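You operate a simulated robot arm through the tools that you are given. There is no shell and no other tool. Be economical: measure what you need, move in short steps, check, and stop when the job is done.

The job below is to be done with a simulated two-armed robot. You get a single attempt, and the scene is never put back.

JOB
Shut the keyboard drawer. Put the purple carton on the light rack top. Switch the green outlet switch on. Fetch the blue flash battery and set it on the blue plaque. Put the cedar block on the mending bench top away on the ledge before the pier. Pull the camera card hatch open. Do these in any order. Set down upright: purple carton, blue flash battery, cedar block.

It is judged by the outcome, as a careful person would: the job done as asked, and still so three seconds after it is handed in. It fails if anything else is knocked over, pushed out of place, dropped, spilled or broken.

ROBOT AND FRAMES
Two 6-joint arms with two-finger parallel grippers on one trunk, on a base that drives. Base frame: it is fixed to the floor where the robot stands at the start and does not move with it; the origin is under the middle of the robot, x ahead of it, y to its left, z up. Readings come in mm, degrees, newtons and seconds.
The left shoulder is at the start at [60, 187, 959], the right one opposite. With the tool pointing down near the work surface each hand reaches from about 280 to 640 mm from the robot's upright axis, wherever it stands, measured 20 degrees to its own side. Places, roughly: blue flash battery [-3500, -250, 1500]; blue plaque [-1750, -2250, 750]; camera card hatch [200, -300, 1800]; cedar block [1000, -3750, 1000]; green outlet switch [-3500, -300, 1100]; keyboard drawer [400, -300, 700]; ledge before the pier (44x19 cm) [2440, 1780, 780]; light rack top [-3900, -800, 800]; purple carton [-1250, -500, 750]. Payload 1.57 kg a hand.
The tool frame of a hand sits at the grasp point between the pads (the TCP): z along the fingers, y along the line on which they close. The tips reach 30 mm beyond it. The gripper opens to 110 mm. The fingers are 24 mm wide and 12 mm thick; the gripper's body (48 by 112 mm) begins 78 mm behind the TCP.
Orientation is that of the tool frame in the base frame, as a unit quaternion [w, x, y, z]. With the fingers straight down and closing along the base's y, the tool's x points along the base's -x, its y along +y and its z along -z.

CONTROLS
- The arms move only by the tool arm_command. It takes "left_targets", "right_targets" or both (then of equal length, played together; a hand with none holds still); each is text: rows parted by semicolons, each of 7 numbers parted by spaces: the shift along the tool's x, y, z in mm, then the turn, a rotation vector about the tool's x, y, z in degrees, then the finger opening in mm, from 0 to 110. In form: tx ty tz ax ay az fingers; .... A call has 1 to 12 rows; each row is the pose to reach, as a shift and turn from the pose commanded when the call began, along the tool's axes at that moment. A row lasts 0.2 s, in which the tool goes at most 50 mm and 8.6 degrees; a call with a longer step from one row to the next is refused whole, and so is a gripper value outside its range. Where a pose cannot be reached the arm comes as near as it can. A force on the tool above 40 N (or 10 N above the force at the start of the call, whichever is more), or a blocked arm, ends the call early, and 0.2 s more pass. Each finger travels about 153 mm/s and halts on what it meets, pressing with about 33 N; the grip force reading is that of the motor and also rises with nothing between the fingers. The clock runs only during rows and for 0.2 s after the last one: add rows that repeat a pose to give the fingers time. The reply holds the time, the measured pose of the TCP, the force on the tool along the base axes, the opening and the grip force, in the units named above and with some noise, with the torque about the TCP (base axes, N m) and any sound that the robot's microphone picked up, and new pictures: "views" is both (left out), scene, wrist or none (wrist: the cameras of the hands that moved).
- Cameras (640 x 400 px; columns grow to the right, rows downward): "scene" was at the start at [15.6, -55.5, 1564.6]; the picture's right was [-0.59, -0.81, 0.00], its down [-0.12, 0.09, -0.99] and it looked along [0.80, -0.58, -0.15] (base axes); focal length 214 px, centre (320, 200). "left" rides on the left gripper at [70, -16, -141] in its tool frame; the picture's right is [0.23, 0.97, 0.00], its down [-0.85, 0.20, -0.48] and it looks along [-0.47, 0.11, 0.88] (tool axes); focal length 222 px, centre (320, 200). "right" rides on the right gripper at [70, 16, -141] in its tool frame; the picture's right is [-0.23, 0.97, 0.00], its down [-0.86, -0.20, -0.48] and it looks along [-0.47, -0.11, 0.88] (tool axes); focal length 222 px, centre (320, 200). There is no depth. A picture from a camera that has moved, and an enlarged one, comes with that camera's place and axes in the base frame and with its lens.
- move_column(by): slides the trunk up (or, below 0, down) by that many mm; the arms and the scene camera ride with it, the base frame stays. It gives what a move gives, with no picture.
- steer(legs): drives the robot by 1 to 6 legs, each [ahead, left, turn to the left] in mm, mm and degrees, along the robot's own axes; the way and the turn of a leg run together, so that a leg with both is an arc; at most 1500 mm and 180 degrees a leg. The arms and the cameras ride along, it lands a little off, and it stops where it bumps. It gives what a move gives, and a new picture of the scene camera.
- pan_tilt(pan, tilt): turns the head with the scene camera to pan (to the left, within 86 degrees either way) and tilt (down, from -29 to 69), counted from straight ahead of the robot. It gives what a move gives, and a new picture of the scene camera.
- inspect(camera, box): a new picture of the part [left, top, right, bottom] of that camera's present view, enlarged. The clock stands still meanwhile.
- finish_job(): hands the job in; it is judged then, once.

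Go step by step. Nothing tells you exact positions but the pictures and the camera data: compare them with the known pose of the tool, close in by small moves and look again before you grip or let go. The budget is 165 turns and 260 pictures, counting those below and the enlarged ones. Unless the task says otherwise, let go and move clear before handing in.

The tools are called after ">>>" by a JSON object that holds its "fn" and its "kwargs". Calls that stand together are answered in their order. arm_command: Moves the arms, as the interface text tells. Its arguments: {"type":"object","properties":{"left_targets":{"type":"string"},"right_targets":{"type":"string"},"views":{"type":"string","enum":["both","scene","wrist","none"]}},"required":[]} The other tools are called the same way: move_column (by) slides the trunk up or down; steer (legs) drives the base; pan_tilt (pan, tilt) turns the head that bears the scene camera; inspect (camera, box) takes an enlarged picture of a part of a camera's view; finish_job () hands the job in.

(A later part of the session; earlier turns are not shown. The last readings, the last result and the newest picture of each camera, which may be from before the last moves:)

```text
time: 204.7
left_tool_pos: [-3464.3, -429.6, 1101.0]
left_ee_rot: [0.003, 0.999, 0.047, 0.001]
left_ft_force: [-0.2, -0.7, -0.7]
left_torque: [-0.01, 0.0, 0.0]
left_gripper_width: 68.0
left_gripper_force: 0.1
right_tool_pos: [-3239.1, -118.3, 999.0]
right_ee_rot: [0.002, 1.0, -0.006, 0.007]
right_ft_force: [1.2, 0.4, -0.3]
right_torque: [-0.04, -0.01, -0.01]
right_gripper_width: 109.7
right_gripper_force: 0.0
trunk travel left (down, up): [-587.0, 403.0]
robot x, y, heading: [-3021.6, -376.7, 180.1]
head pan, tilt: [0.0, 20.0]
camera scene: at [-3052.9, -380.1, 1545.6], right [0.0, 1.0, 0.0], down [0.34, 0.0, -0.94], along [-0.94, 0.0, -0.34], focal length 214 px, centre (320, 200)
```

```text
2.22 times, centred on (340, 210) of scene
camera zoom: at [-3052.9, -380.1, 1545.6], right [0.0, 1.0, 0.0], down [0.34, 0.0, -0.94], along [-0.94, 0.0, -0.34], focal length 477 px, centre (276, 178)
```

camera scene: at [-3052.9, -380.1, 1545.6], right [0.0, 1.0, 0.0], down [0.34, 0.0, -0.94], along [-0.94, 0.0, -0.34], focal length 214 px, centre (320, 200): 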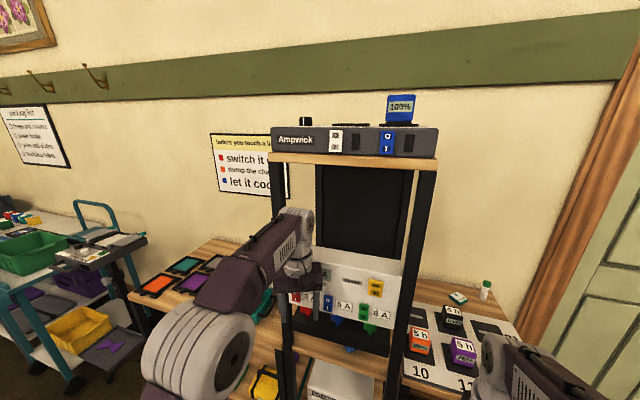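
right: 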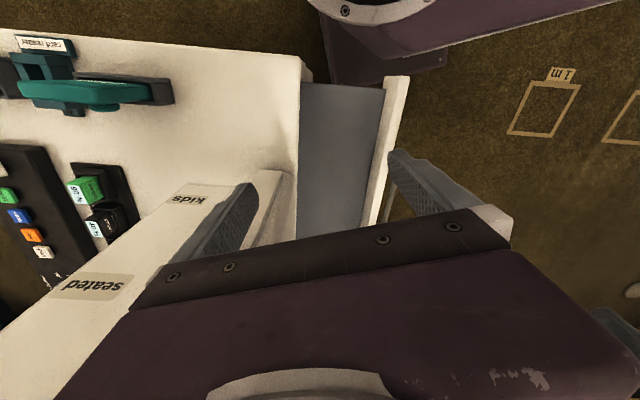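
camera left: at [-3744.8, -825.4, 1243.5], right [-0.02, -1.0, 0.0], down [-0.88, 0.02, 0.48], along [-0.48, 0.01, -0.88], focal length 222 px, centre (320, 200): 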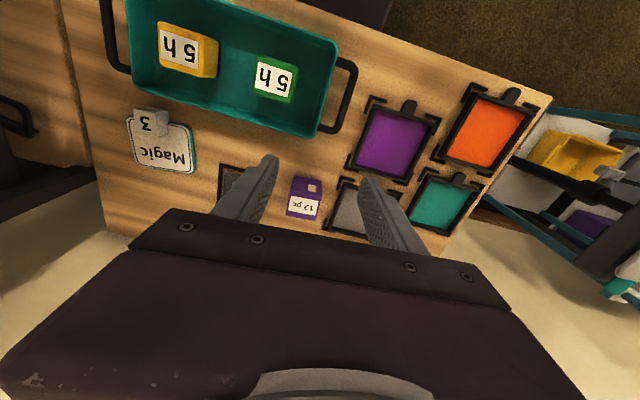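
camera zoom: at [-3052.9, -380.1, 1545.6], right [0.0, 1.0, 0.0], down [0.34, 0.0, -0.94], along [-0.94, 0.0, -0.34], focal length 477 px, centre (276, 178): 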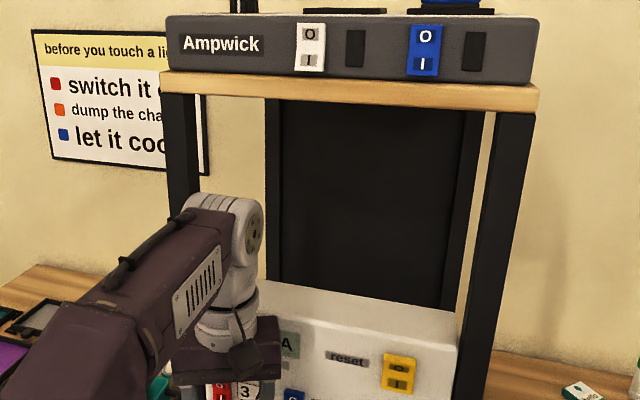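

>>> {"fn": "arm_command", "kwargs": {"left_targets": "30 30 0 0 0 0 40; 60 60 0 0 0 0 0; 90 90 0 0 0 0 0; 120 120 0 0 0 0 0; 130 165 0 0 0 0 0; 130 210 0 0 0 0 0; 130 250 0 0 0 0 0", "views": "none"}}

>>> {"fn": "pan_tilt", "kwargs": {"pan": 0, "tilt": 30}}

>>> {"fn": "inspect", "kwargs": {"camera": "scene", "box": [270, 150, 430, 280]}}

```text
time: 206.3
left_tool_pos: [-3313.1, -666.4, 1101.5]
left_ee_rot: [0.001, 0.999, 0.045, 0.001]
left_ft_force: [-0.2, -0.4, 0.4]
left_torque: [0.03, 0.01, 0.04]
left_gripper_width: 0.0
left_gripper_force: 21.0
right_tool_pos: [-3239.1, -120.2, 997.9]
right_ee_rot: [0.001, 1.0, -0.006, 0.008]
right_ft_force: [-0.3, -0.5, -0.4]
right_torque: [0.01, 0.0, 0.0]
right_gripper_width: 109.9
right_gripper_force: 0.0
trunk travel left (down, up): [-587.0, 403.0]
robot x, y, heading: [-3022.2, -379.6, 179.7]
head pan, tilt: [0.0, 20.0]
```

```text
time: 207.1
left_tool_pos: [-3313.0, -665.5, 1100.9]
left_ee_rot: [0.001, 0.999, 0.046, 0.001]
left_ft_force: [0.3, -0.7, -0.5]
left_torque: [0.03, 0.0, 0.02]
left_gripper_width: 0.0
left_gripper_force: 21.3
right_tool_pos: [-3239.0, -119.7, 998.9]
right_ee_rot: [0.001, 1.0, -0.006, 0.008]
right_ft_force: [-0.5, 0.6, -0.3]
right_torque: [-0.01, -0.01, -0.01]
right_gripper_width: 109.9
right_gripper_force: 0.1
trunk travel left (down, up): [-587.0, 403.0]
robot x, y, heading: [-3020.9, -376.4, 180.2]
head pan, tilt: [0.0, 30.0]
camera scene: at [-3050.2, -379.7, 1529.6], right [0.0, 1.0, 0.0], down [0.5, 0.0, -0.87], along [-0.87, 0.0, -0.5], focal length 214 px, centre (320, 200)
```

scene: 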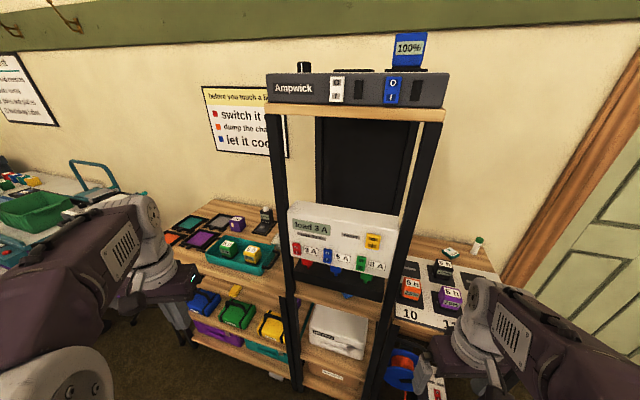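

```text
3.08 times, centred on (350, 215) of scene
camera zoom: at [-3050.2, -379.7, 1529.6], right [0.0, 1.0, 0.0], down [0.5, 0.0, -0.87], along [-0.87, 0.0, -0.5], focal length 660 px, centre (228, 154)
```

zoom: 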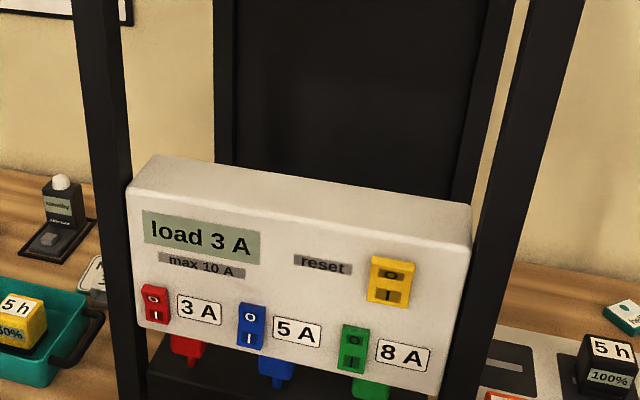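

The panel: max 10 A, red (3 A) is now on from my brush. I must switch red back off before switching green (8 A) on. Zoom on the rockers.

>>> {"fn": "inspect", "kwargs": {"camera": "scene", "box": [290, 230, 390, 285]}}

```text
6.40 times, centred on (340, 258) of scene
camera zoom: at [-3050.2, -379.7, 1529.6], right [0.0, 1.0, 0.0], down [0.5, 0.0, -0.87], along [-0.87, 0.0, -0.5], focal length 1373 px, centre (192, -168)
```

zoom: 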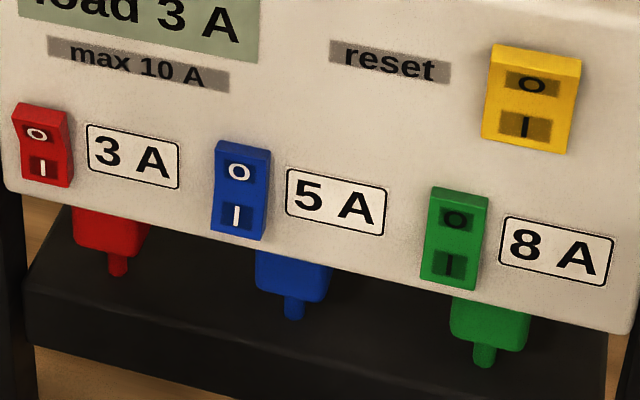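

>>> {"fn": "steer", "kwargs": {"legs": [[0, 0, -18], [-140, 282, 0]]}}

>>> {"fn": "arm_command", "kwargs": {"right_targets": "-25 18 -8 0 -8 0 60; -50 36 -16 0 -16 0 20; -75 54 -24 0 -24 0 0; -100 72 -32 0 -32 0 0; -125 90 -40 0 -40 0 0; -150 108 -48 0 -48 0 0; -175 126 -56 0 -56 0 0; -200 144 -64 0 -64 0 0; -225 162 -72 0 -72 0 0; -250 180 -80 0 -80 0 0; -260 195 -88 0 -88 0 0; -260 205 -90 0 -90 0 0", "views": "both"}}

```text
time: 210.2
left_tool_pos: [-3344.2, -872.7, 1101.3]
left_ee_rot: [0.002, 0.994, -0.113, 0.0]
left_ft_force: [-0.7, -0.1, -0.2]
left_torque: [-0.02, -0.05, 0.01]
left_gripper_width: 0.0
left_gripper_force: 21.3
right_tool_pos: [-3103.4, -375.0, 999.1]
right_ee_rot: [0.003, 0.986, -0.165, 0.007]
right_ft_force: [0.3, -0.7, -0.2]
right_torque: [0.03, 0.01, 0.0]
right_gripper_width: 109.9
right_gripper_force: 0.0
trunk travel left (down, up): [-587.0, 403.0]
robot x, y, heading: [-2976.3, -691.6, 161.4]
head pan, tilt: [0.0, 30.0]
camera scene: at [-3004.8, -682.5, 1529.6], right [0.31, 0.95, 0.0], down [0.47, -0.16, -0.87], along [-0.82, 0.27, -0.5], focal length 214 px, centre (320, 200)
```

scene: 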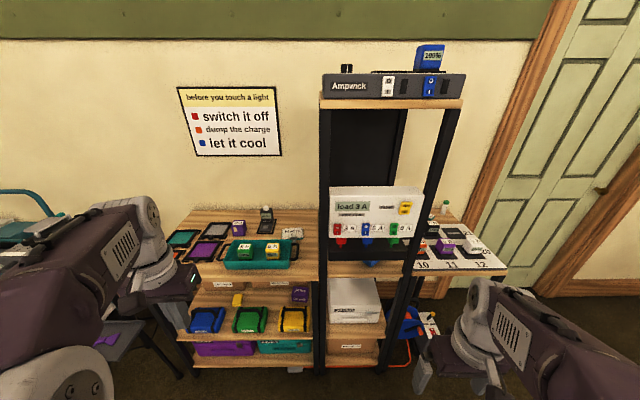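

```text
time: 212.8
left_tool_pos: [-3344.2, -872.2, 1102.9]
left_ee_rot: [0.001, 0.994, -0.112, 0.0]
left_ft_force: [-0.3, -0.7, 0.5]
left_torque: [-0.01, 0.0, 0.0]
left_gripper_width: 0.0
left_gripper_force: 21.6
right_tool_pos: [-3417.0, -486.5, 1085.9]
right_ee_rot: [-0.114, 0.702, -0.118, -0.693]
right_ft_force: [0.3, 0.7, -0.2]
right_torque: [0.01, 0.03, 0.01]
right_gripper_width: 0.0
right_gripper_force: 21.3
right hand out of reach, approached as far as the arm can: row 1, 2, 3, 4, 5, 6, 7, 8, 9, 10
trunk travel left (down, up): [-587.0, 403.0]
robot x, y, heading: [-2975.2, -690.8, 161.6]
head pan, tilt: [0.0, 30.0]
camera scene: at [-3004.4, -682.7, 1529.6], right [0.31, 0.95, 0.0], down [0.47, -0.16, -0.87], along [-0.82, 0.27, -0.5], focal length 214 px, centre (320, 200)
camera right: at [-3288.6, -547.2, 1016.4], right [-0.32, -0.92, 0.23], down [0.51, 0.04, 0.86], along [-0.8, 0.39, 0.45], focal length 222 px, centre (320, 200)
```

scene: 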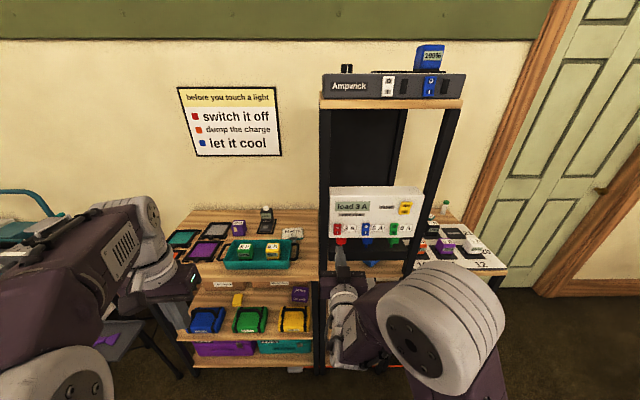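
right: 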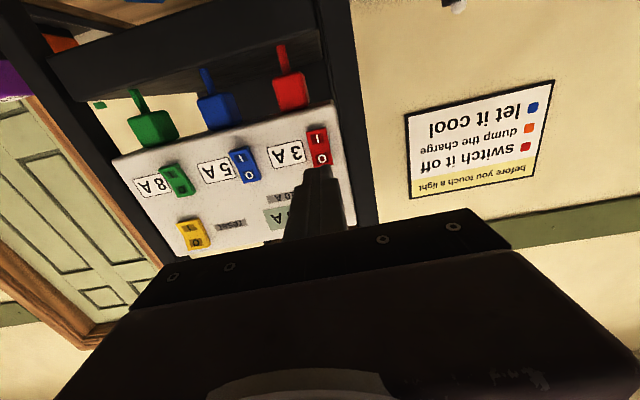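

Switch positions triangulate to red (-3525,-449,1086) and green (-3467,-269,1086). Press the red rocker's O (upper) half.

>>> {"fn": "arm_command", "kwargs": {"right_targets": "-17 0 15 0 0 0 0; -17 0 40 0 0 0 0; -17 0 60 0 0 0 0; -17 0 68 0 0 0 0; -17 0 74 0 0 0 0; -17 0 79 0 0 0 0; -17 0 83 0 0 0 0; -17 0 86 0 0 0 0; -17 0 89 0 0 0 0; -17 0 92 0 0 0 0", "views": "none"}}

>>> {"fn": "inspect", "kwargs": {"camera": "right", "box": [140, 40, 400, 260]}}

```text
time: 215.0
left_tool_pos: [-3341.0, -873.8, 1103.2]
left_ee_rot: [0.001, 0.994, -0.113, -0.001]
left_ft_force: [-0.3, -0.6, 0.5]
left_torque: [0.0, 0.02, 0.0]
left_gripper_width: 0.2
left_gripper_force: 20.8
right_tool_pos: [-3500.6, -456.8, 1101.4]
right_ee_rot: [-0.114, 0.703, -0.118, -0.692]
right_ft_force: [19.5, -8.0, -8.1]
right_torque: [0.01, -0.05, 0.18]
right_gripper_width: 0.1
right_gripper_force: 21.0
trunk travel left (down, up): [-587.0, 403.0]
robot x, y, heading: [-2977.0, -694.5, 161.8]
head pan, tilt: [0.0, 30.0]
```

```text
1.82 times, centred on (270, 150) of right
camera zoom: at [-3372.0, -518.5, 1032.1], right [-0.32, -0.92, 0.23], down [0.5, 0.04, 0.86], along [-0.8, 0.39, 0.45], focal length 404 px, centre (411, 291)
```

zoom: 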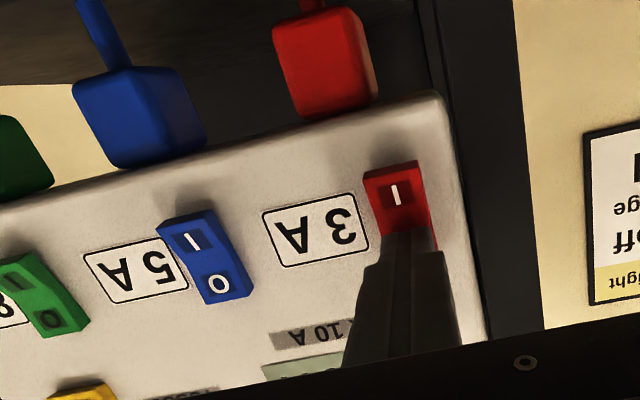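

>>> {"fn": "arm_command", "kwargs": {"right_targets": "0 0 -30 0 0 0 0; 0 0 -70 0 0 0 0; 20 0 -70 0 0 0 0", "views": "none"}}

>>> {"fn": "inspect", "kwargs": {"camera": "scene", "box": [320, 180, 430, 250]}}

>>> {"fn": "inspect", "kwargs": {"camera": "right", "box": [100, 60, 400, 260]}}

```text
time: 215.8
left_tool_pos: [-3346.5, -871.6, 1100.8]
left_ee_rot: [0.001, 0.994, -0.113, 0.001]
left_ft_force: [0.2, 1.0, 0.0]
left_torque: [0.0, -0.06, 0.03]
left_gripper_width: 0.0
left_gripper_force: 21.3
right_tool_pos: [-3440.7, -477.9, 1081.4]
right_ee_rot: [-0.114, 0.703, -0.119, -0.691]
right_ft_force: [-0.9, -0.2, -0.2]
right_torque: [0.02, 0.0, 0.0]
right_gripper_width: 0.0
right_gripper_force: 21.0
trunk travel left (down, up): [-587.0, 403.0]
robot x, y, heading: [-2975.2, -688.7, 161.7]
head pan, tilt: [0.0, 30.0]
```

```text
5.71 times, centred on (375, 215) of scene
camera zoom: at [-3007.9, -681.8, 1529.5], right [0.31, 0.95, 0.0], down [0.48, -0.16, -0.86], along [-0.82, 0.27, -0.5], focal length 1226 px, centre (6, 114)
```

zoom: 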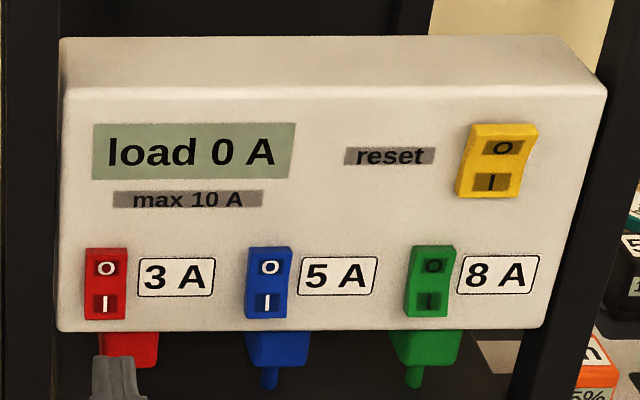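

```text
2.00 times, centred on (250, 160) of right
camera zoom: at [-3311.6, -539.5, 1012.5], right [-0.32, -0.92, 0.23], down [0.5, 0.04, 0.86], along [-0.8, 0.39, 0.45], focal length 444 px, centre (460, 280)
```

zoom: 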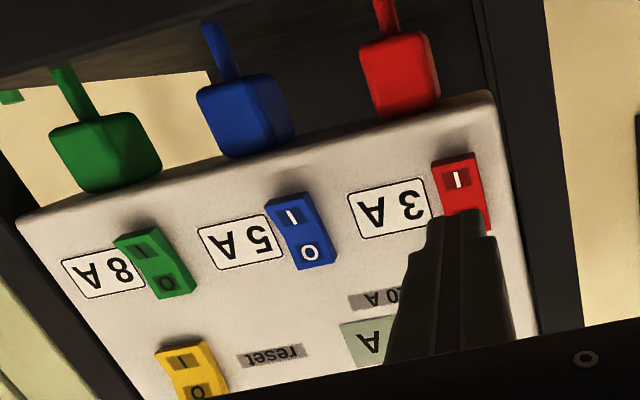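

Load is back to 0 A. Now green: slide across and press its I (lower) half.

>>> {"fn": "arm_command", "kwargs": {"right_targets": "6 -45 0 0 0 0 0; 11 -90 0 0 0 0 0; 11 -135 0 0 0 0 0; 11 -175 0 0 0 0 0; 11 -189 0 0 0 0 0; 11 -189 0 0 0 0 0", "views": "none"}}

>>> {"fn": "inspect", "kwargs": {"camera": "right", "box": [160, 60, 460, 260]}}

>>> {"fn": "inspect", "kwargs": {"camera": "scene", "box": [320, 180, 430, 250]}}

```text
time: 217.2
left_tool_pos: [-3343.8, -872.8, 1101.4]
left_ee_rot: [0.001, 0.994, -0.113, 0.001]
left_ft_force: [-0.5, -0.5, 0.9]
left_torque: [0.01, 0.02, 0.03]
left_gripper_width: 0.0
left_gripper_force: 21.2
right_tool_pos: [-3414.4, -390.0, 1112.8]
right_ee_rot: [-0.129, 0.706, -0.119, -0.686]
right_ft_force: [0.5, 0.4, 0.3]
right_torque: [0.01, 0.01, -0.01]
right_gripper_width: 0.2
right_gripper_force: 20.6
right hand out of reach, approached as far as the arm can: row 1, 2, 3, 4, 5, 6
trunk travel left (down, up): [-587.0, 403.0]
robot x, y, heading: [-2978.0, -692.9, 161.7]
head pan, tilt: [0.0, 30.0]
```

```text
2.00 times, centred on (310, 160) of right
camera zoom: at [-3285.6, -453.4, 1044.7], right [-0.34, -0.92, 0.21], down [0.49, 0.01, 0.87], along [-0.8, 0.4, 0.45], focal length 444 px, centre (340, 280)
```

zoom: 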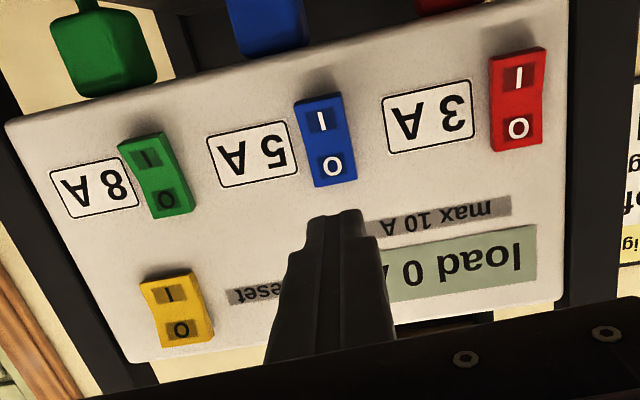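

```text
5.71 times, centred on (375, 215) of scene
camera zoom: at [-3004.9, -682.1, 1529.6], right [0.31, 0.95, 0.0], down [0.47, -0.16, -0.87], along [-0.82, 0.27, -0.5], focal length 1226 px, centre (6, 114)
```

zoom: 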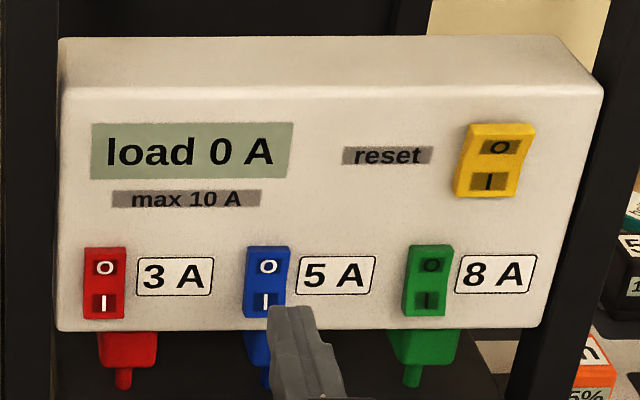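

>>> {"fn": "steer", "kwargs": {"legs": [[0, -112, 0]]}}

>>> {"fn": "arm_command", "kwargs": {"right_targets": "20 0 0 0 0 0 0; 42 5 10 0 0 0 0; 42 5 20 0 0 0 0; 42 5 20 0 0 0 0", "views": "none"}}

>>> {"fn": "inspect", "kwargs": {"camera": "right", "box": [160, 60, 460, 260]}}

```text
time: 218.4
left_tool_pos: [-3308.8, -766.2, 1100.5]
left_ee_rot: [0.001, 0.994, -0.112, 0.001]
left_ft_force: [0.0, 0.2, -0.2]
left_torque: [0.0, -0.01, 0.03]
left_gripper_width: 0.0
left_gripper_force: 21.4
right_tool_pos: [-3378.5, -284.2, 1112.5]
right_ee_rot: [-0.129, 0.705, -0.119, -0.687]
right_ft_force: [-0.7, 0.3, -0.1]
right_torque: [0.03, -0.01, 0.0]
right_gripper_width: 0.0
right_gripper_force: 21.1
trunk travel left (down, up): [-587.0, 403.0]
robot x, y, heading: [-2942.8, -587.3, 161.4]
head pan, tilt: [0.0, 30.0]
camera scene: at [-2969.6, -576.1, 1529.6], right [0.31, 0.95, 0.0], down [0.47, -0.16, -0.87], along [-0.82, 0.27, -0.5], focal length 214 px, centre (320, 200)
```

scene: 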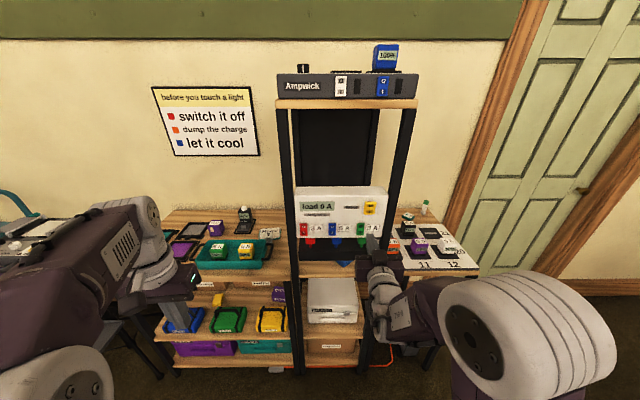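

```text
time: 219.4
left_tool_pos: [-3308.4, -767.0, 1101.2]
left_ee_rot: [0.002, 0.994, -0.112, 0.0]
left_ft_force: [-0.5, -0.7, 0.9]
left_torque: [0.0, -0.03, -0.01]
left_gripper_width: 0.0
left_gripper_force: 21.0
right_tool_pos: [-3405.1, -283.1, 1084.2]
right_ee_rot: [-0.137, 0.709, -0.112, -0.682]
right_ft_force: [-0.3, -0.2, -0.1]
right_torque: [0.0, 0.02, -0.02]
right_gripper_width: 0.1
right_gripper_force: 21.2
right hand out of reach, approached as far as the arm can: row 1, 2, 3, 4
trunk travel left (down, up): [-587.0, 403.0]
robot x, y, heading: [-2939.5, -581.8, 161.5]
head pan, tilt: [0.0, 30.0]
```

```text
2.00 times, centred on (310, 160) of right
camera zoom: at [-3276.1, -344.7, 1016.9], right [-0.35, -0.92, 0.19], down [0.48, 0.0, 0.88], along [-0.81, 0.39, 0.44], focal length 444 px, centre (340, 280)
```

zoom: 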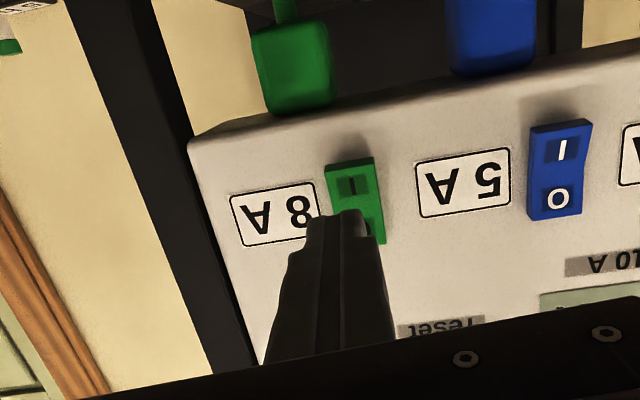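

>>> {"fn": "arm_command", "kwargs": {"right_targets": "16 0 10 0 0 0 0; 18 0 18 0 0 0 0; 18 0 18 0 0 0 0", "views": "none"}}

>>> {"fn": "inspect", "kwargs": {"camera": "right", "box": [160, 60, 460, 260]}}

```text
time: 220.2
left_tool_pos: [-3307.4, -765.3, 1101.4]
left_ee_rot: [0.002, 0.994, -0.112, 0.001]
left_ft_force: [-1.0, -1.4, -0.5]
left_torque: [0.0, -0.01, 0.0]
left_gripper_width: 0.3
left_gripper_force: 21.5
right_tool_pos: [-3428.2, -279.4, 1076.4]
right_ee_rot: [-0.135, 0.709, -0.113, -0.683]
right_ft_force: [0.1, -0.2, 0.7]
right_torque: [-0.01, 0.01, 0.01]
right_gripper_width: 0.0
right_gripper_force: 21.7
right hand out of reach, approached as far as the arm can: row 1, 2, 3
trunk travel left (down, up): [-587.0, 403.0]
robot x, y, heading: [-2938.1, -587.5, 161.7]
head pan, tilt: [0.0, 30.0]
```

```text
2.00 times, centred on (310, 160) of right
camera zoom: at [-3299.1, -342.0, 1008.9], right [-0.35, -0.92, 0.19], down [0.48, 0.0, 0.88], along [-0.8, 0.4, 0.44], focal length 444 px, centre (340, 280)
```

zoom: 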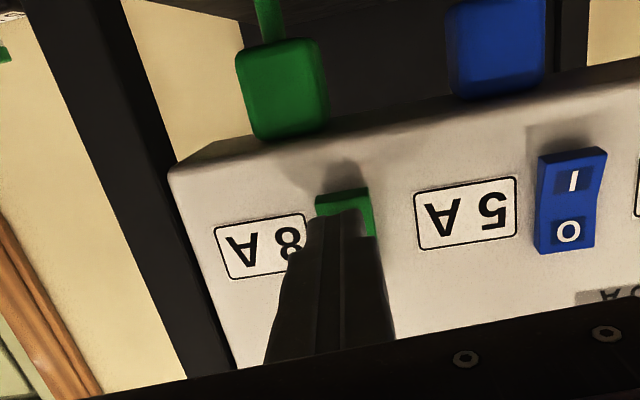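

>>> {"fn": "move_column", "kwargs": {"by": -9}}

>>> {"fn": "arm_command", "kwargs": {"right_targets": "0 2 5 0 0 0 0; 0 2 9 0 0 0 0; 0 2 13 0 0 0 0; 0 2 17 0 0 0 0; 0 2 21 0 0 0 0; 0 2 24 0 0 0 0", "views": "none"}}

>>> {"fn": "inspect", "kwargs": {"camera": "scene", "box": [285, 180, 395, 250]}}

```text
time: 220.8
left_tool_pos: [-3308.9, -764.2, 1092.7]
left_ee_rot: [0.001, 0.994, -0.113, 0.001]
left_ft_force: [-0.3, 0.1, 0.0]
left_torque: [0.0, -0.03, -0.01]
left_gripper_width: 0.0
left_gripper_force: 21.6
right_tool_pos: [-3427.8, -279.8, 1067.5]
right_ee_rot: [-0.136, 0.709, -0.114, -0.683]
right_ft_force: [0.5, 0.1, -0.1]
right_torque: [0.01, -0.01, 0.0]
right_gripper_width: 0.2
right_gripper_force: 21.6
trunk travel left (down, up): [-578.0, 412.0]
robot x, y, heading: [-2941.1, -585.6, 161.6]
head pan, tilt: [0.0, 30.0]
```

```text
time: 222.3
left_tool_pos: [-3302.0, -767.5, 1093.8]
left_ee_rot: [0.001, 0.994, -0.112, -0.001]
left_ft_force: [0.2, -0.6, -0.2]
left_torque: [-0.02, 0.02, -0.02]
left_gripper_width: 0.0
left_gripper_force: 21.0
right_tool_pos: [-3443.2, -275.3, 1066.5]
right_ee_rot: [-0.137, 0.71, -0.115, -0.681]
right_ft_force: [23.2, -7.6, 3.6]
right_torque: [0.0, 0.2, 0.24]
right_gripper_width: 0.2
right_gripper_force: 21.5
trunk travel left (down, up): [-578.0, 412.0]
robot x, y, heading: [-2937.3, -585.1, 161.6]
head pan, tilt: [0.0, 30.0]
stopped in row 6 (right hand): the force on the tool passed its limit at 43 N (the readings are from after the stop); the commanded pose is now the measured one
```

```text
5.71 times, centred on (340, 215) of scene
camera zoom: at [-2961.1, -579.0, 1521.0], right [0.32, 0.95, 0.0], down [0.47, -0.16, -0.87], along [-0.82, 0.27, -0.5], focal length 1226 px, centre (206, 114)
```

zoom: 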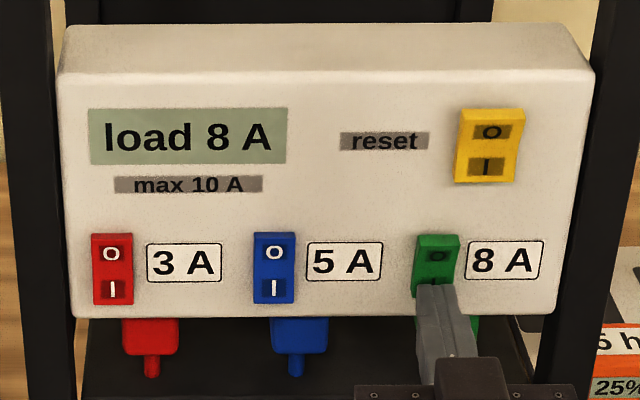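

Green is on (load 8 A). Back away, raise the trunk, and look at the blue battery on the charger.

>>> {"fn": "steer", "kwargs": {"legs": [[-200, 0, 0]]}}

>>> {"fn": "move_column", "kwargs": {"by": 380}}

>>> {"fn": "pan_tilt", "kwargs": {"pan": 0, "tilt": 25}}

>>> {"fn": "inspect", "kwargs": {"camera": "scene", "box": [260, 110, 420, 220]}}

```text
time: 223.9
left_tool_pos: [-3118.6, -827.1, 1093.3]
left_ee_rot: [0.002, 0.994, -0.114, 0.0]
left_ft_force: [0.3, 0.2, -0.5]
left_torque: [0.01, 0.02, -0.03]
left_gripper_width: 0.2
left_gripper_force: 21.7
right_tool_pos: [-3258.9, -336.2, 1064.0]
right_ee_rot: [-0.137, 0.711, -0.116, -0.679]
right_ft_force: [0.2, 0.3, 0.6]
right_torque: [0.01, 0.01, 0.02]
right_gripper_width: 0.2
right_gripper_force: 20.3
trunk travel left (down, up): [-578.0, 412.0]
robot x, y, heading: [-2753.7, -646.2, 161.5]
head pan, tilt: [0.0, 30.0]
camera scene: at [-2779.9, -639.1, 1520.6], right [0.32, 0.95, 0.0], down [0.47, -0.16, -0.87], along [-0.82, 0.27, -0.5], focal length 214 px, centre (320, 200)
```

scene: 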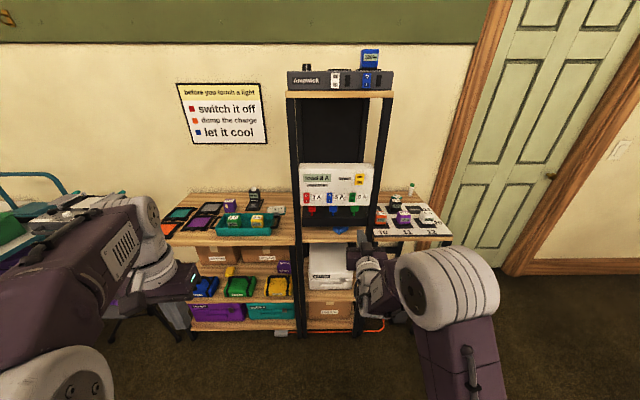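

```text
time: 227.5
left_tool_pos: [-3120.9, -828.1, 1472.5]
left_ee_rot: [0.001, 0.994, -0.114, 0.001]
left_ft_force: [0.7, -0.5, 0.4]
left_torque: [0.03, -0.05, -0.03]
left_gripper_width: 0.0
left_gripper_force: 20.8
right_tool_pos: [-3259.8, -334.8, 1442.6]
right_ee_rot: [-0.138, 0.711, -0.116, -0.679]
right_ft_force: [1.7, -0.6, -0.2]
right_torque: [0.02, 0.01, -0.01]
right_gripper_width: 0.0
right_gripper_force: 21.3
trunk travel left (down, up): [-958.0, 32.0]
robot x, y, heading: [-2751.4, -647.2, 161.6]
head pan, tilt: [0.0, 30.0]
```

```text
time: 228.2
left_tool_pos: [-3119.2, -829.1, 1473.0]
left_ee_rot: [0.002, 0.994, -0.114, 0.0]
left_ft_force: [0.4, -0.4, 0.1]
left_torque: [-0.01, -0.03, -0.02]
left_gripper_width: 0.0
left_gripper_force: 21.0
right_tool_pos: [-3260.2, -335.0, 1443.8]
right_ee_rot: [-0.137, 0.711, -0.116, -0.679]
right_ft_force: [0.2, -0.1, -0.4]
right_torque: [0.01, 0.03, 0.0]
right_gripper_width: 0.0
right_gripper_force: 21.6
trunk travel left (down, up): [-958.0, 32.0]
robot x, y, heading: [-2750.1, -648.8, 161.7]
head pan, tilt: [0.0, 25.0]
camera scene: at [-2782.1, -638.4, 1908.5], right [0.32, 0.95, 0.0], down [0.4, -0.13, -0.91], along [-0.86, 0.29, -0.42], focal length 214 px, centre (320, 200)
```

scene: 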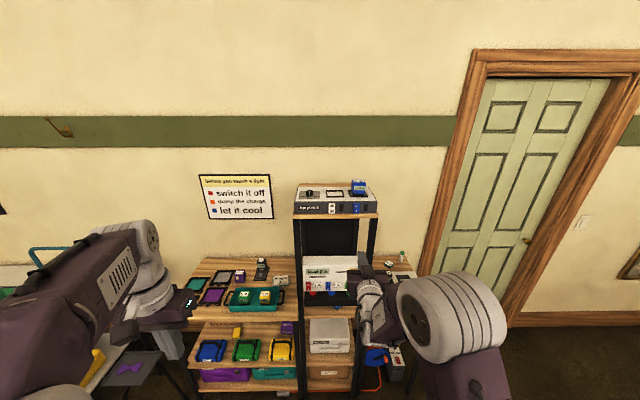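

```text
3.64 times, centred on (340, 165) of scene
camera zoom: at [-2782.1, -638.4, 1908.5], right [0.32, 0.95, 0.0], down [0.4, -0.13, -0.91], along [-0.86, 0.29, -0.42], focal length 780 px, centre (247, 327)
```

zoom: 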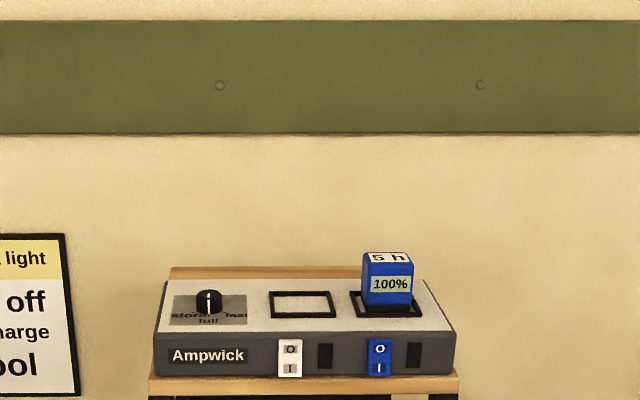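

>>> {"fn": "inspect", "kwargs": {"camera": "scene", "box": [325, 170, 385, 220]}}

```text
8.00 times, centred on (355, 195) of scene
camera zoom: at [-2782.1, -638.4, 1908.5], right [0.32, 0.95, 0.0], down [0.4, -0.13, -0.91], along [-0.86, 0.29, -0.42], focal length 1716 px, centre (40, 240)
```

zoom: 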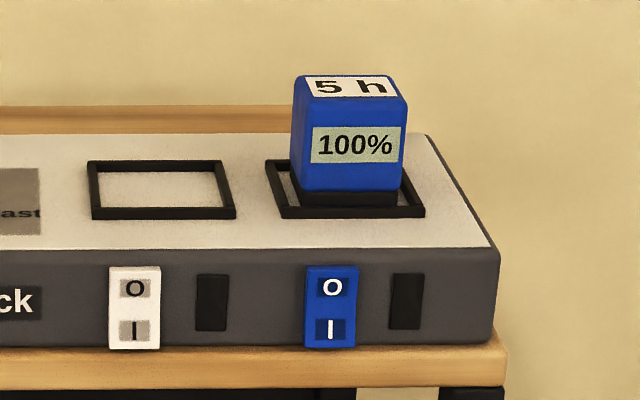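

The battery sits in a shallow frame at about (-3507,-226,1576). First fold the right hand back to its down-pointing pose, so the left hand can pick the battery from above.

>>> {"fn": "arm_command", "kwargs": {"right_targets": "0 -10 -28 0 8 0 0; 0 -20 -56 0 16 0 0; 0 -30 -84 0 24 0 0; 0 -40 -112 0 32 0 0; 0 -50 -140 0 40 0 0; 0 -60 -168 0 48 0 0; 0 -70 -196 0 56 0 0; 0 -80 -224 0 64 0 0; 0 -90 -252 0 72 0 0; 0 -100 -280 0 80 0 0; 0 -110 -308 0 88 0 0; 0 -120 -330 0 90 0 0", "views": "none"}}

>>> {"fn": "move_column", "kwargs": {"by": 30}}

>>> {"fn": "arm_command", "kwargs": {"left_targets": "0 -40 -20 0 0 -1 40; 0 -80 -40 0 0 -2 80; 0 -120 -80 0 0 -3 100; 0 -160 -120 0 0 -3 100; 0 -190 -160 0 0 -3 100; 0 -190 -185 0 0 -3 100", "views": "none"}}

```text
time: 230.8
left_tool_pos: [-3119.8, -828.3, 1471.9]
left_ee_rot: [0.002, 0.994, -0.113, 0.001]
left_ft_force: [-0.1, -0.3, 0.7]
left_torque: [-0.04, 0.05, 0.01]
left_gripper_width: 0.1
left_gripper_force: 21.0
right_tool_pos: [-2908.7, -339.9, 1460.7]
right_ee_rot: [-0.014, 0.983, -0.179, 0.023]
right_ft_force: [-0.6, 0.3, -0.3]
right_torque: [-0.01, 0.03, -0.02]
right_gripper_width: 0.2
right_gripper_force: 22.0
right hand out of reach, approached as far as the arm can: row 5
trunk travel left (down, up): [-958.0, 32.0]
robot x, y, heading: [-2753.7, -650.0, 161.2]
head pan, tilt: [0.0, 25.0]
```

```text
time: 231.6
left_tool_pos: [-3118.5, -828.2, 1501.7]
left_ee_rot: [0.001, 0.994, -0.114, 0.0]
left_ft_force: [-0.3, 0.2, 0.0]
left_torque: [-0.04, 0.06, 0.02]
left_gripper_width: 0.0
left_gripper_force: 20.7
right_tool_pos: [-2909.9, -339.8, 1490.3]
right_ee_rot: [-0.016, 0.984, -0.178, 0.023]
right_ft_force: [0.7, 0.2, -0.2]
right_torque: [-0.03, -0.01, 0.0]
right_gripper_width: 0.2
right_gripper_force: 21.4
trunk travel left (down, up): [-988.0, 2.0]
robot x, y, heading: [-2751.6, -644.5, 161.3]
head pan, tilt: [0.0, 25.0]
```

```text
refused: row 3 steps farther than a row can; nothing moved
```

>>> {"fn": "arm_command", "kwargs": {"left_targets": "-16 -26 -22 0 0 1 40; -32 -52 -44 0 0 2 80; -48 -78 -66 0 0 3 100; -64 -104 -88 0 0 4 100; -80 -130 -110 0 0 5 100; -96 -156 -132 0 0 5 100; -112 -182 -154 0 0 5 100; -130 -210 -176 0 0 5 100; -130 -210 -176 0 0 5 100", "views": "none"}}

>>> {"fn": "steer", "kwargs": {"legs": [[160, -430, 0]]}}

>>> {"fn": "inspect", "kwargs": {"camera": "left", "box": [0, 0, 640, 400]}}

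```text
time: 233.6
left_tool_pos: [-3169.6, -620.6, 1604.7]
left_ee_rot: [0.001, 0.988, -0.157, 0.001]
left_ft_force: [-0.6, -0.5, -0.5]
left_torque: [-0.01, 0.0, 0.0]
left_gripper_width: 100.1
left_gripper_force: 0.0
left hand out of reach, approached as far as the arm can: row 6, 7, 8, 9
right_tool_pos: [-2909.7, -338.5, 1491.2]
right_ee_rot: [-0.014, 0.983, -0.179, 0.023]
right_ft_force: [-0.7, -0.7, 0.3]
right_torque: [0.01, -0.01, 0.01]
right_gripper_width: 0.2
right_gripper_force: 21.4
trunk travel left (down, up): [-988.0, 2.0]
robot x, y, heading: [-2751.0, -647.1, 161.5]
head pan, tilt: [0.0, 25.0]
```

```text
time: 236.3
left_tool_pos: [-3186.9, -169.4, 1605.8]
left_ee_rot: [-0.001, 0.988, -0.157, 0.0]
left_ft_force: [-0.2, -0.3, 0.4]
left_torque: [0.03, -0.01, 0.01]
left_gripper_width: 100.1
left_gripper_force: 0.2
right_tool_pos: [-2927.0, 112.8, 1492.2]
right_ee_rot: [-0.016, 0.984, -0.178, 0.023]
right_ft_force: [0.0, -0.3, 0.2]
right_torque: [0.0, 0.02, -0.01]
right_gripper_width: 0.0
right_gripper_force: 21.3
trunk travel left (down, up): [-988.0, 2.0]
robot x, y, heading: [-2765.3, -189.7, 161.6]
head pan, tilt: [0.0, 25.0]
camera scene: at [-2799.9, -186.9, 1938.6], right [0.32, 0.95, 0.0], down [0.4, -0.13, -0.91], along [-0.86, 0.29, -0.42], focal length 214 px, centre (320, 200)
```

scene: 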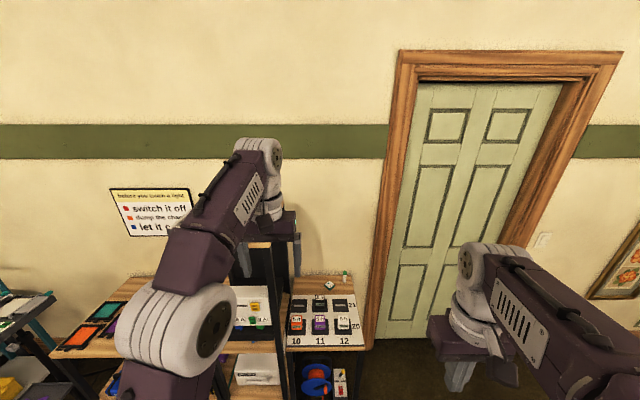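

```text
1.00 times, centred on (320, 200) of left (not enlarged: the box is as wide or as high as the picture)
camera zoom: at [-3116.4, -174.4, 1747.1], right [-0.08, -1.0, 0.0], down [-0.87, 0.07, 0.48], along [-0.48, 0.04, -0.88], focal length 222 px, centre (320, 200)
```

zoom: 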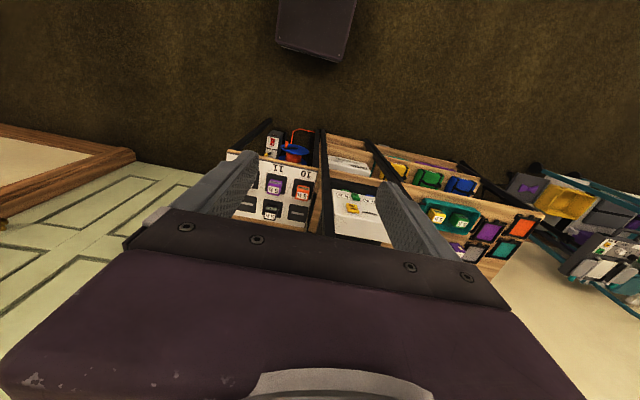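

The hand can't get high enough pointing straight down; I'll tilt it 45° and approach the battery along that slope.

>>> {"fn": "arm_command", "kwargs": {"left_targets": "0 0 -6 0 -8 0 100; 0 0 -12 0 -16 0 100; 0 0 -18 0 -24 0 100; 0 0 -24 0 -32 0 100; 0 0 -30 0 -40 0 100; 0 0 -40 0 -45 0 100; 0 0 -50 0 -45 0 100", "views": "none"}}

>>> {"fn": "steer", "kwargs": {"legs": [[50, 150, 0]]}}

>>> {"fn": "inspect", "kwargs": {"camera": "left", "box": [0, 0, 640, 400]}}

```text
time: 237.9
left_tool_pos: [-3187.2, -165.8, 1656.0]
left_ee_rot: [-0.059, 0.912, -0.145, -0.378]
left_ft_force: [-0.8, 0.8, -0.9]
left_torque: [0.01, 0.01, -0.03]
left_gripper_width: 100.1
left_gripper_force: 0.1
right_tool_pos: [-2928.7, 116.9, 1489.4]
right_ee_rot: [-0.014, 0.983, -0.179, 0.023]
right_ft_force: [-0.8, -0.7, 0.3]
right_torque: [0.01, 0.0, -0.03]
right_gripper_width: 0.0
right_gripper_force: 21.1
trunk travel left (down, up): [-988.0, 2.0]
robot x, y, heading: [-2768.2, -189.9, 161.6]
head pan, tilt: [0.0, 25.0]
```

```text
time: 239.3
left_tool_pos: [-3278.7, -289.5, 1657.3]
left_ee_rot: [-0.058, 0.912, -0.146, -0.378]
left_ft_force: [0.4, 0.7, -0.1]
left_torque: [-0.01, 0.01, 0.05]
left_gripper_width: 100.1
left_gripper_force: 0.0
right_tool_pos: [-3020.8, -8.5, 1489.7]
right_ee_rot: [-0.014, 0.984, -0.179, 0.022]
right_ft_force: [0.1, 0.0, 0.7]
right_torque: [-0.03, 0.01, 0.0]
right_gripper_width: 0.1
right_gripper_force: 21.1
trunk travel left (down, up): [-988.0, 2.0]
robot x, y, heading: [-2865.9, -321.1, 161.5]
head pan, tilt: [0.0, 25.0]
camera scene: at [-2891.8, -305.4, 1938.6], right [0.32, 0.95, 0.0], down [0.4, -0.14, -0.91], along [-0.86, 0.29, -0.42], focal length 214 px, centre (320, 200)
```

scene: 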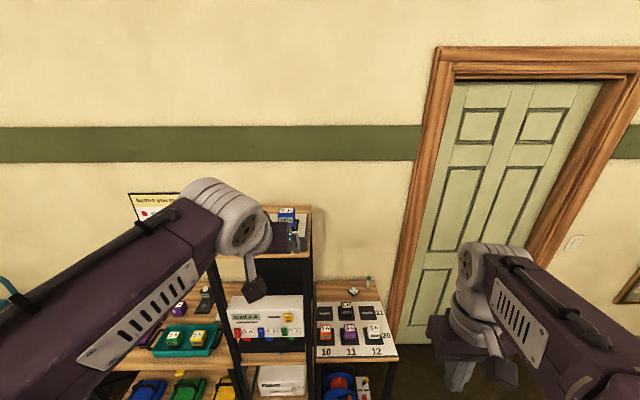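

```text
1.00 times, centred on (320, 200) of left (not enlarged: the box is as wide or as high as the picture)
camera zoom: at [-3132.7, -318.7, 1706.9], right [-0.15, -0.98, -0.16], down [-0.31, -0.1, 0.94], along [-0.94, 0.19, -0.29], focal length 222 px, centre (320, 200)
```

zoom: 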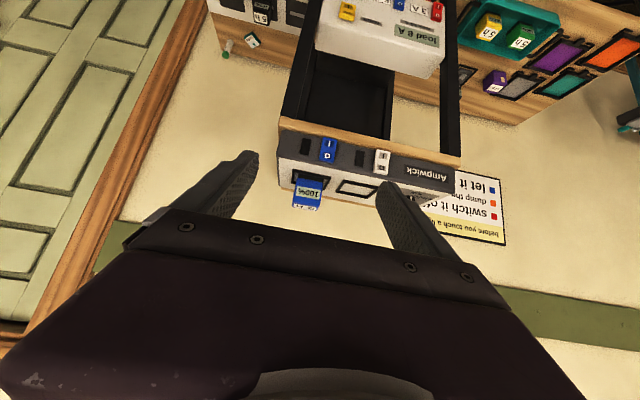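

>>> {"fn": "steer", "kwargs": {"legs": [[110, 0, 0]]}}

>>> {"fn": "arm_command", "kwargs": {"left_targets": "-20 3 0 0 0 0 100; -39 5 20 0 0 0 100; -39 5 50 0 0 0 100; -39 5 50 0 0 0 100", "views": "wrist"}}

>>> {"fn": "inspect", "kwargs": {"camera": "scene", "box": [240, 180, 400, 300]}}

```text
time: 240.5
left_tool_pos: [-3375.9, -262.7, 1659.3]
left_ee_rot: [-0.06, 0.91, -0.144, -0.383]
left_ft_force: [1.2, 0.7, 1.4]
left_torque: [-0.02, 0.07, -0.03]
left_gripper_width: 99.9
left_gripper_force: 0.0
right_tool_pos: [-3117.2, 19.1, 1492.6]
right_ee_rot: [-0.015, 0.983, -0.179, 0.019]
right_ft_force: [0.7, -0.3, 0.0]
right_torque: [-0.01, 0.08, 0.02]
right_gripper_width: 0.0
right_gripper_force: 21.7
trunk travel left (down, up): [-988.0, 2.0]
robot x, y, heading: [-2969.2, -286.2, 161.5]
head pan, tilt: [0.0, 25.0]
camera scene: at [-2985.6, -280.2, 1938.8], right [0.32, 0.95, 0.0], down [0.39, -0.13, -0.91], along [-0.86, 0.29, -0.42], focal length 214 px, centre (320, 200)
```

scene: 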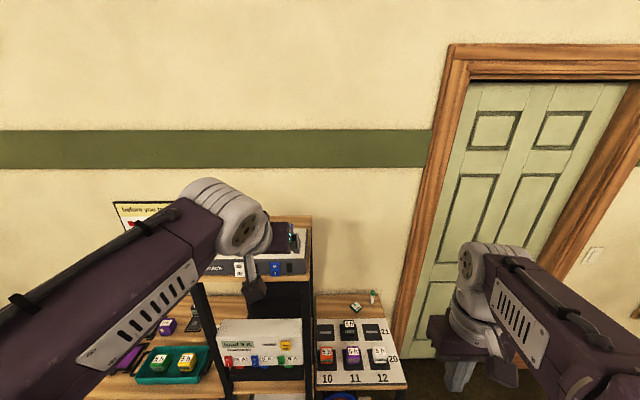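

```text
time: 241.5
left_tool_pos: [-3451.4, -242.7, 1646.5]
left_ee_rot: [-0.06, 0.913, -0.145, -0.378]
left_ft_force: [-1.1, 0.7, 0.0]
left_torque: [-0.02, -0.04, -0.04]
left_gripper_width: 99.8
left_gripper_force: 0.0
right_tool_pos: [-3129.5, 24.5, 1490.5]
right_ee_rot: [-0.015, 0.983, -0.179, 0.024]
right_ft_force: [-0.4, -0.4, -0.1]
right_torque: [-0.05, -0.02, -0.01]
right_gripper_width: 0.1
right_gripper_force: 21.1
trunk travel left (down, up): [-988.0, 2.0]
robot x, y, heading: [-2970.8, -284.0, 161.3]
head pan, tilt: [0.0, 25.0]
camera left: at [-3304.8, -272.4, 1698.0], right [-0.15, -0.98, -0.16], down [-0.32, -0.11, 0.94], along [-0.94, 0.19, -0.29], focal length 222 px, centre (320, 200)
```

left: 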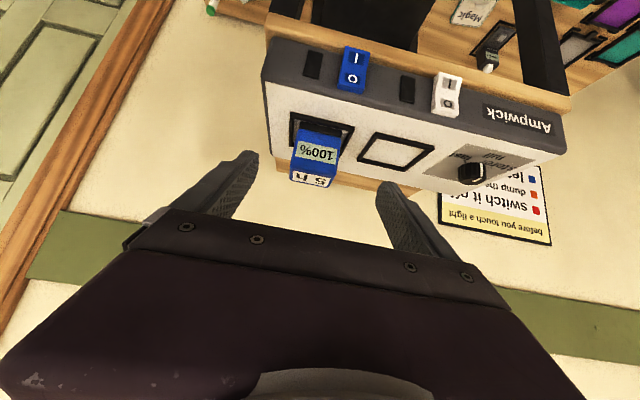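

```text
3.33 times, centred on (320, 240) of scene
camera zoom: at [-3003.2, -274.5, 1938.5], right [0.32, 0.95, 0.0], down [0.4, -0.13, -0.91], along [-0.86, 0.29, -0.42], focal length 715 px, centre (320, 67)
```

zoom: 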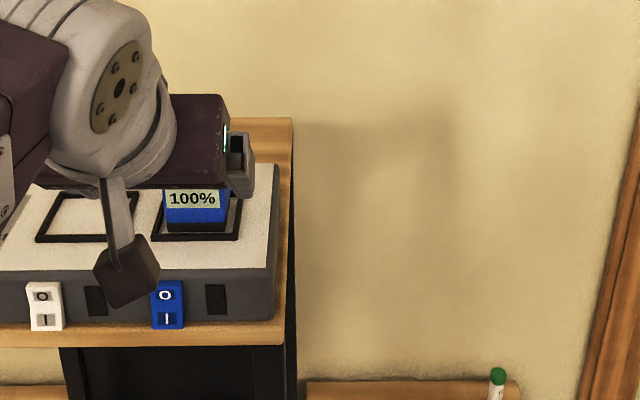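

>>> {"fn": "arm_command", "kwargs": {"left_targets": "0 0 20 0 0 0 100; -10 0 40 0 0 0 100; -10 0 40 0 0 0 100", "views": "wrist"}}

```text
time: 242.3
left_tool_pos: [-3482.2, -234.0, 1626.3]
left_ee_rot: [-0.06, 0.913, -0.145, -0.377]
left_ft_force: [-0.2, -0.3, 0.2]
left_torque: [-0.01, 0.01, -0.02]
left_gripper_width: 99.9
left_gripper_force: 0.1
right_tool_pos: [-3126.7, 22.6, 1491.1]
right_ee_rot: [-0.016, 0.983, -0.179, 0.024]
right_ft_force: [-0.5, 0.0, 1.1]
right_torque: [-0.04, 0.0, -0.02]
right_gripper_width: 0.1
right_gripper_force: 20.9
trunk travel left (down, up): [-988.0, 2.0]
robot x, y, heading: [-2968.8, -285.8, 161.6]
head pan, tilt: [0.0, 25.0]
camera left: at [-3335.3, -262.5, 1677.3], right [-0.15, -0.98, -0.16], down [-0.32, -0.11, 0.94], along [-0.94, 0.19, -0.29], focal length 222 px, centre (320, 200)
```

left: 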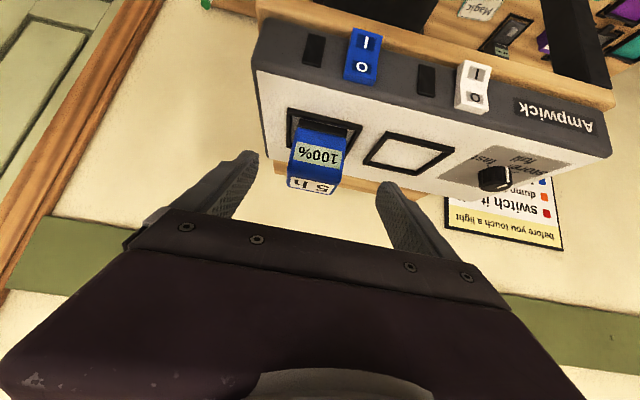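

>>> {"fn": "arm_command", "kwargs": {"left_targets": "2 0 15 0 0 0 100; 4 0 32 0 0 0 100; 4 0 32 0 0 0 100", "views": "wrist"}}

>>> {"fn": "inspect", "kwargs": {"camera": "scene", "box": [240, 190, 360, 280]}}

```text
time: 243.1
left_tool_pos: [-3499.0, -227.7, 1600.9]
left_ee_rot: [-0.06, 0.912, -0.145, -0.378]
left_ft_force: [-0.7, -0.7, 0.2]
left_torque: [-0.01, 0.0, 0.0]
left_gripper_width: 99.9
left_gripper_force: 0.2
right_tool_pos: [-3125.9, 22.1, 1490.2]
right_ee_rot: [-0.015, 0.984, -0.179, 0.022]
right_ft_force: [0.7, -1.5, 0.3]
right_torque: [0.02, 0.02, 0.01]
right_gripper_width: 0.0
right_gripper_force: 21.0
trunk travel left (down, up): [-988.0, 2.0]
robot x, y, heading: [-2971.1, -286.5, 161.3]
head pan, tilt: [0.0, 25.0]
camera left: at [-3352.8, -256.9, 1652.1], right [-0.15, -0.98, -0.16], down [-0.31, -0.11, 0.94], along [-0.94, 0.19, -0.29], focal length 222 px, centre (320, 200)
```

left: 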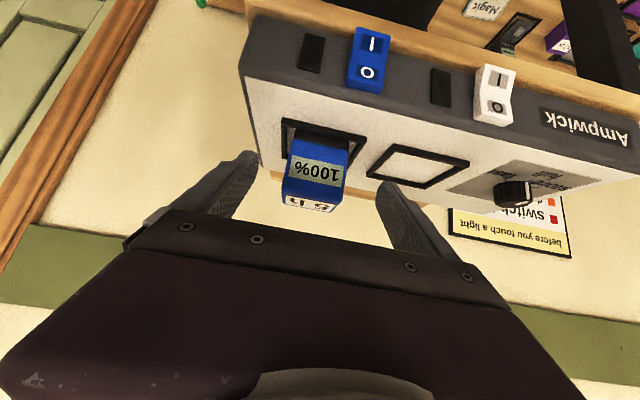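

```text
4.44 times, centred on (300, 235) of scene
camera zoom: at [-2998.2, -276.3, 1938.6], right [0.32, 0.95, 0.0], down [0.4, -0.13, -0.91], along [-0.86, 0.29, -0.42], focal length 953 px, centre (409, 44)
```

zoom: 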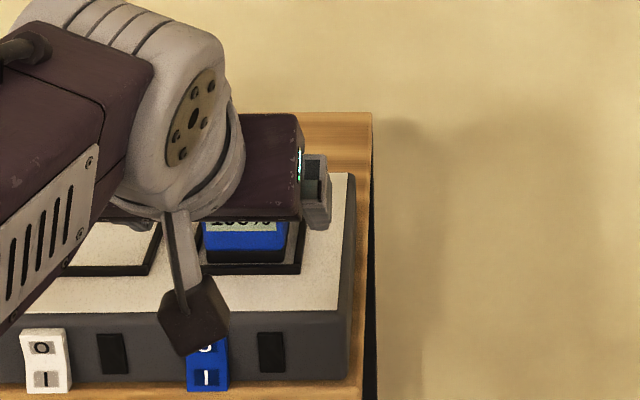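

The battery's front face is at about (-3517,-216,1578); its centre ~25 mm behind. Close in and grip.

>>> {"fn": "arm_command", "kwargs": {"left_targets": "-8 -2 20 0 0 0 100; -16 -4 40 0 0 0 100; -16 -4 40 0 0 0 80; -16 -4 40 0 0 0 50; -16 -4 40 0 0 0 35; -16 -4 40 0 0 0 35", "views": "wrist"}}

>>> {"fn": "inspect", "kwargs": {"camera": "scene", "box": [240, 190, 360, 280]}}

```text
time: 244.5
left_tool_pos: [-3536.4, -210.2, 1583.8]
left_ee_rot: [-0.06, 0.912, -0.146, -0.379]
left_ft_force: [-1.1, 0.8, 0.0]
left_torque: [0.04, -0.06, 0.03]
left_gripper_width: 54.0
left_gripper_force: 33.4
right_tool_pos: [-3127.3, 22.6, 1489.6]
right_ee_rot: [-0.016, 0.983, -0.179, 0.024]
right_ft_force: [0.5, 0.5, -0.2]
right_torque: [0.0, -0.02, 0.0]
right_gripper_width: 0.0
right_gripper_force: 21.1
trunk travel left (down, up): [-988.0, 2.0]
robot x, y, heading: [-2968.7, -285.4, 161.4]
head pan, tilt: [0.0, 25.0]
camera left: at [-3390.3, -240.4, 1634.7], right [-0.15, -0.98, -0.16], down [-0.31, -0.11, 0.94], along [-0.94, 0.19, -0.29], focal length 222 px, centre (320, 200)
```

left: 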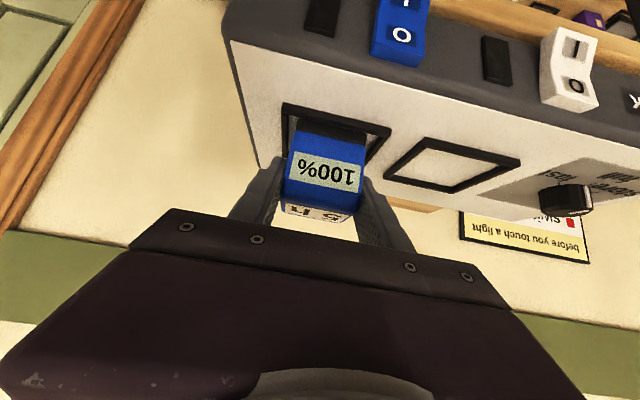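

```text
4.44 times, centred on (300, 235) of scene
camera zoom: at [-2999.8, -275.6, 1938.5], right [0.32, 0.95, 0.0], down [0.4, -0.13, -0.91], along [-0.86, 0.29, -0.42], focal length 953 px, centre (409, 44)
```

zoom: 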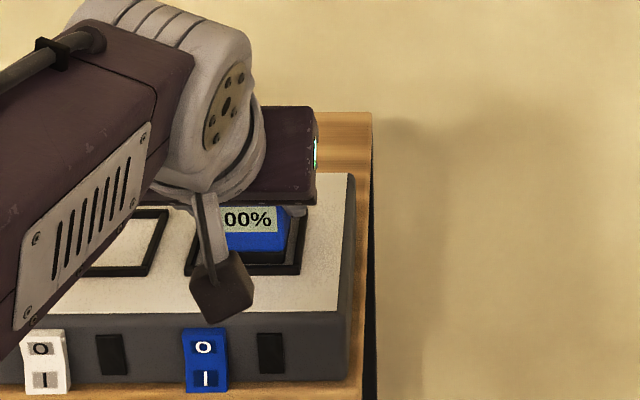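

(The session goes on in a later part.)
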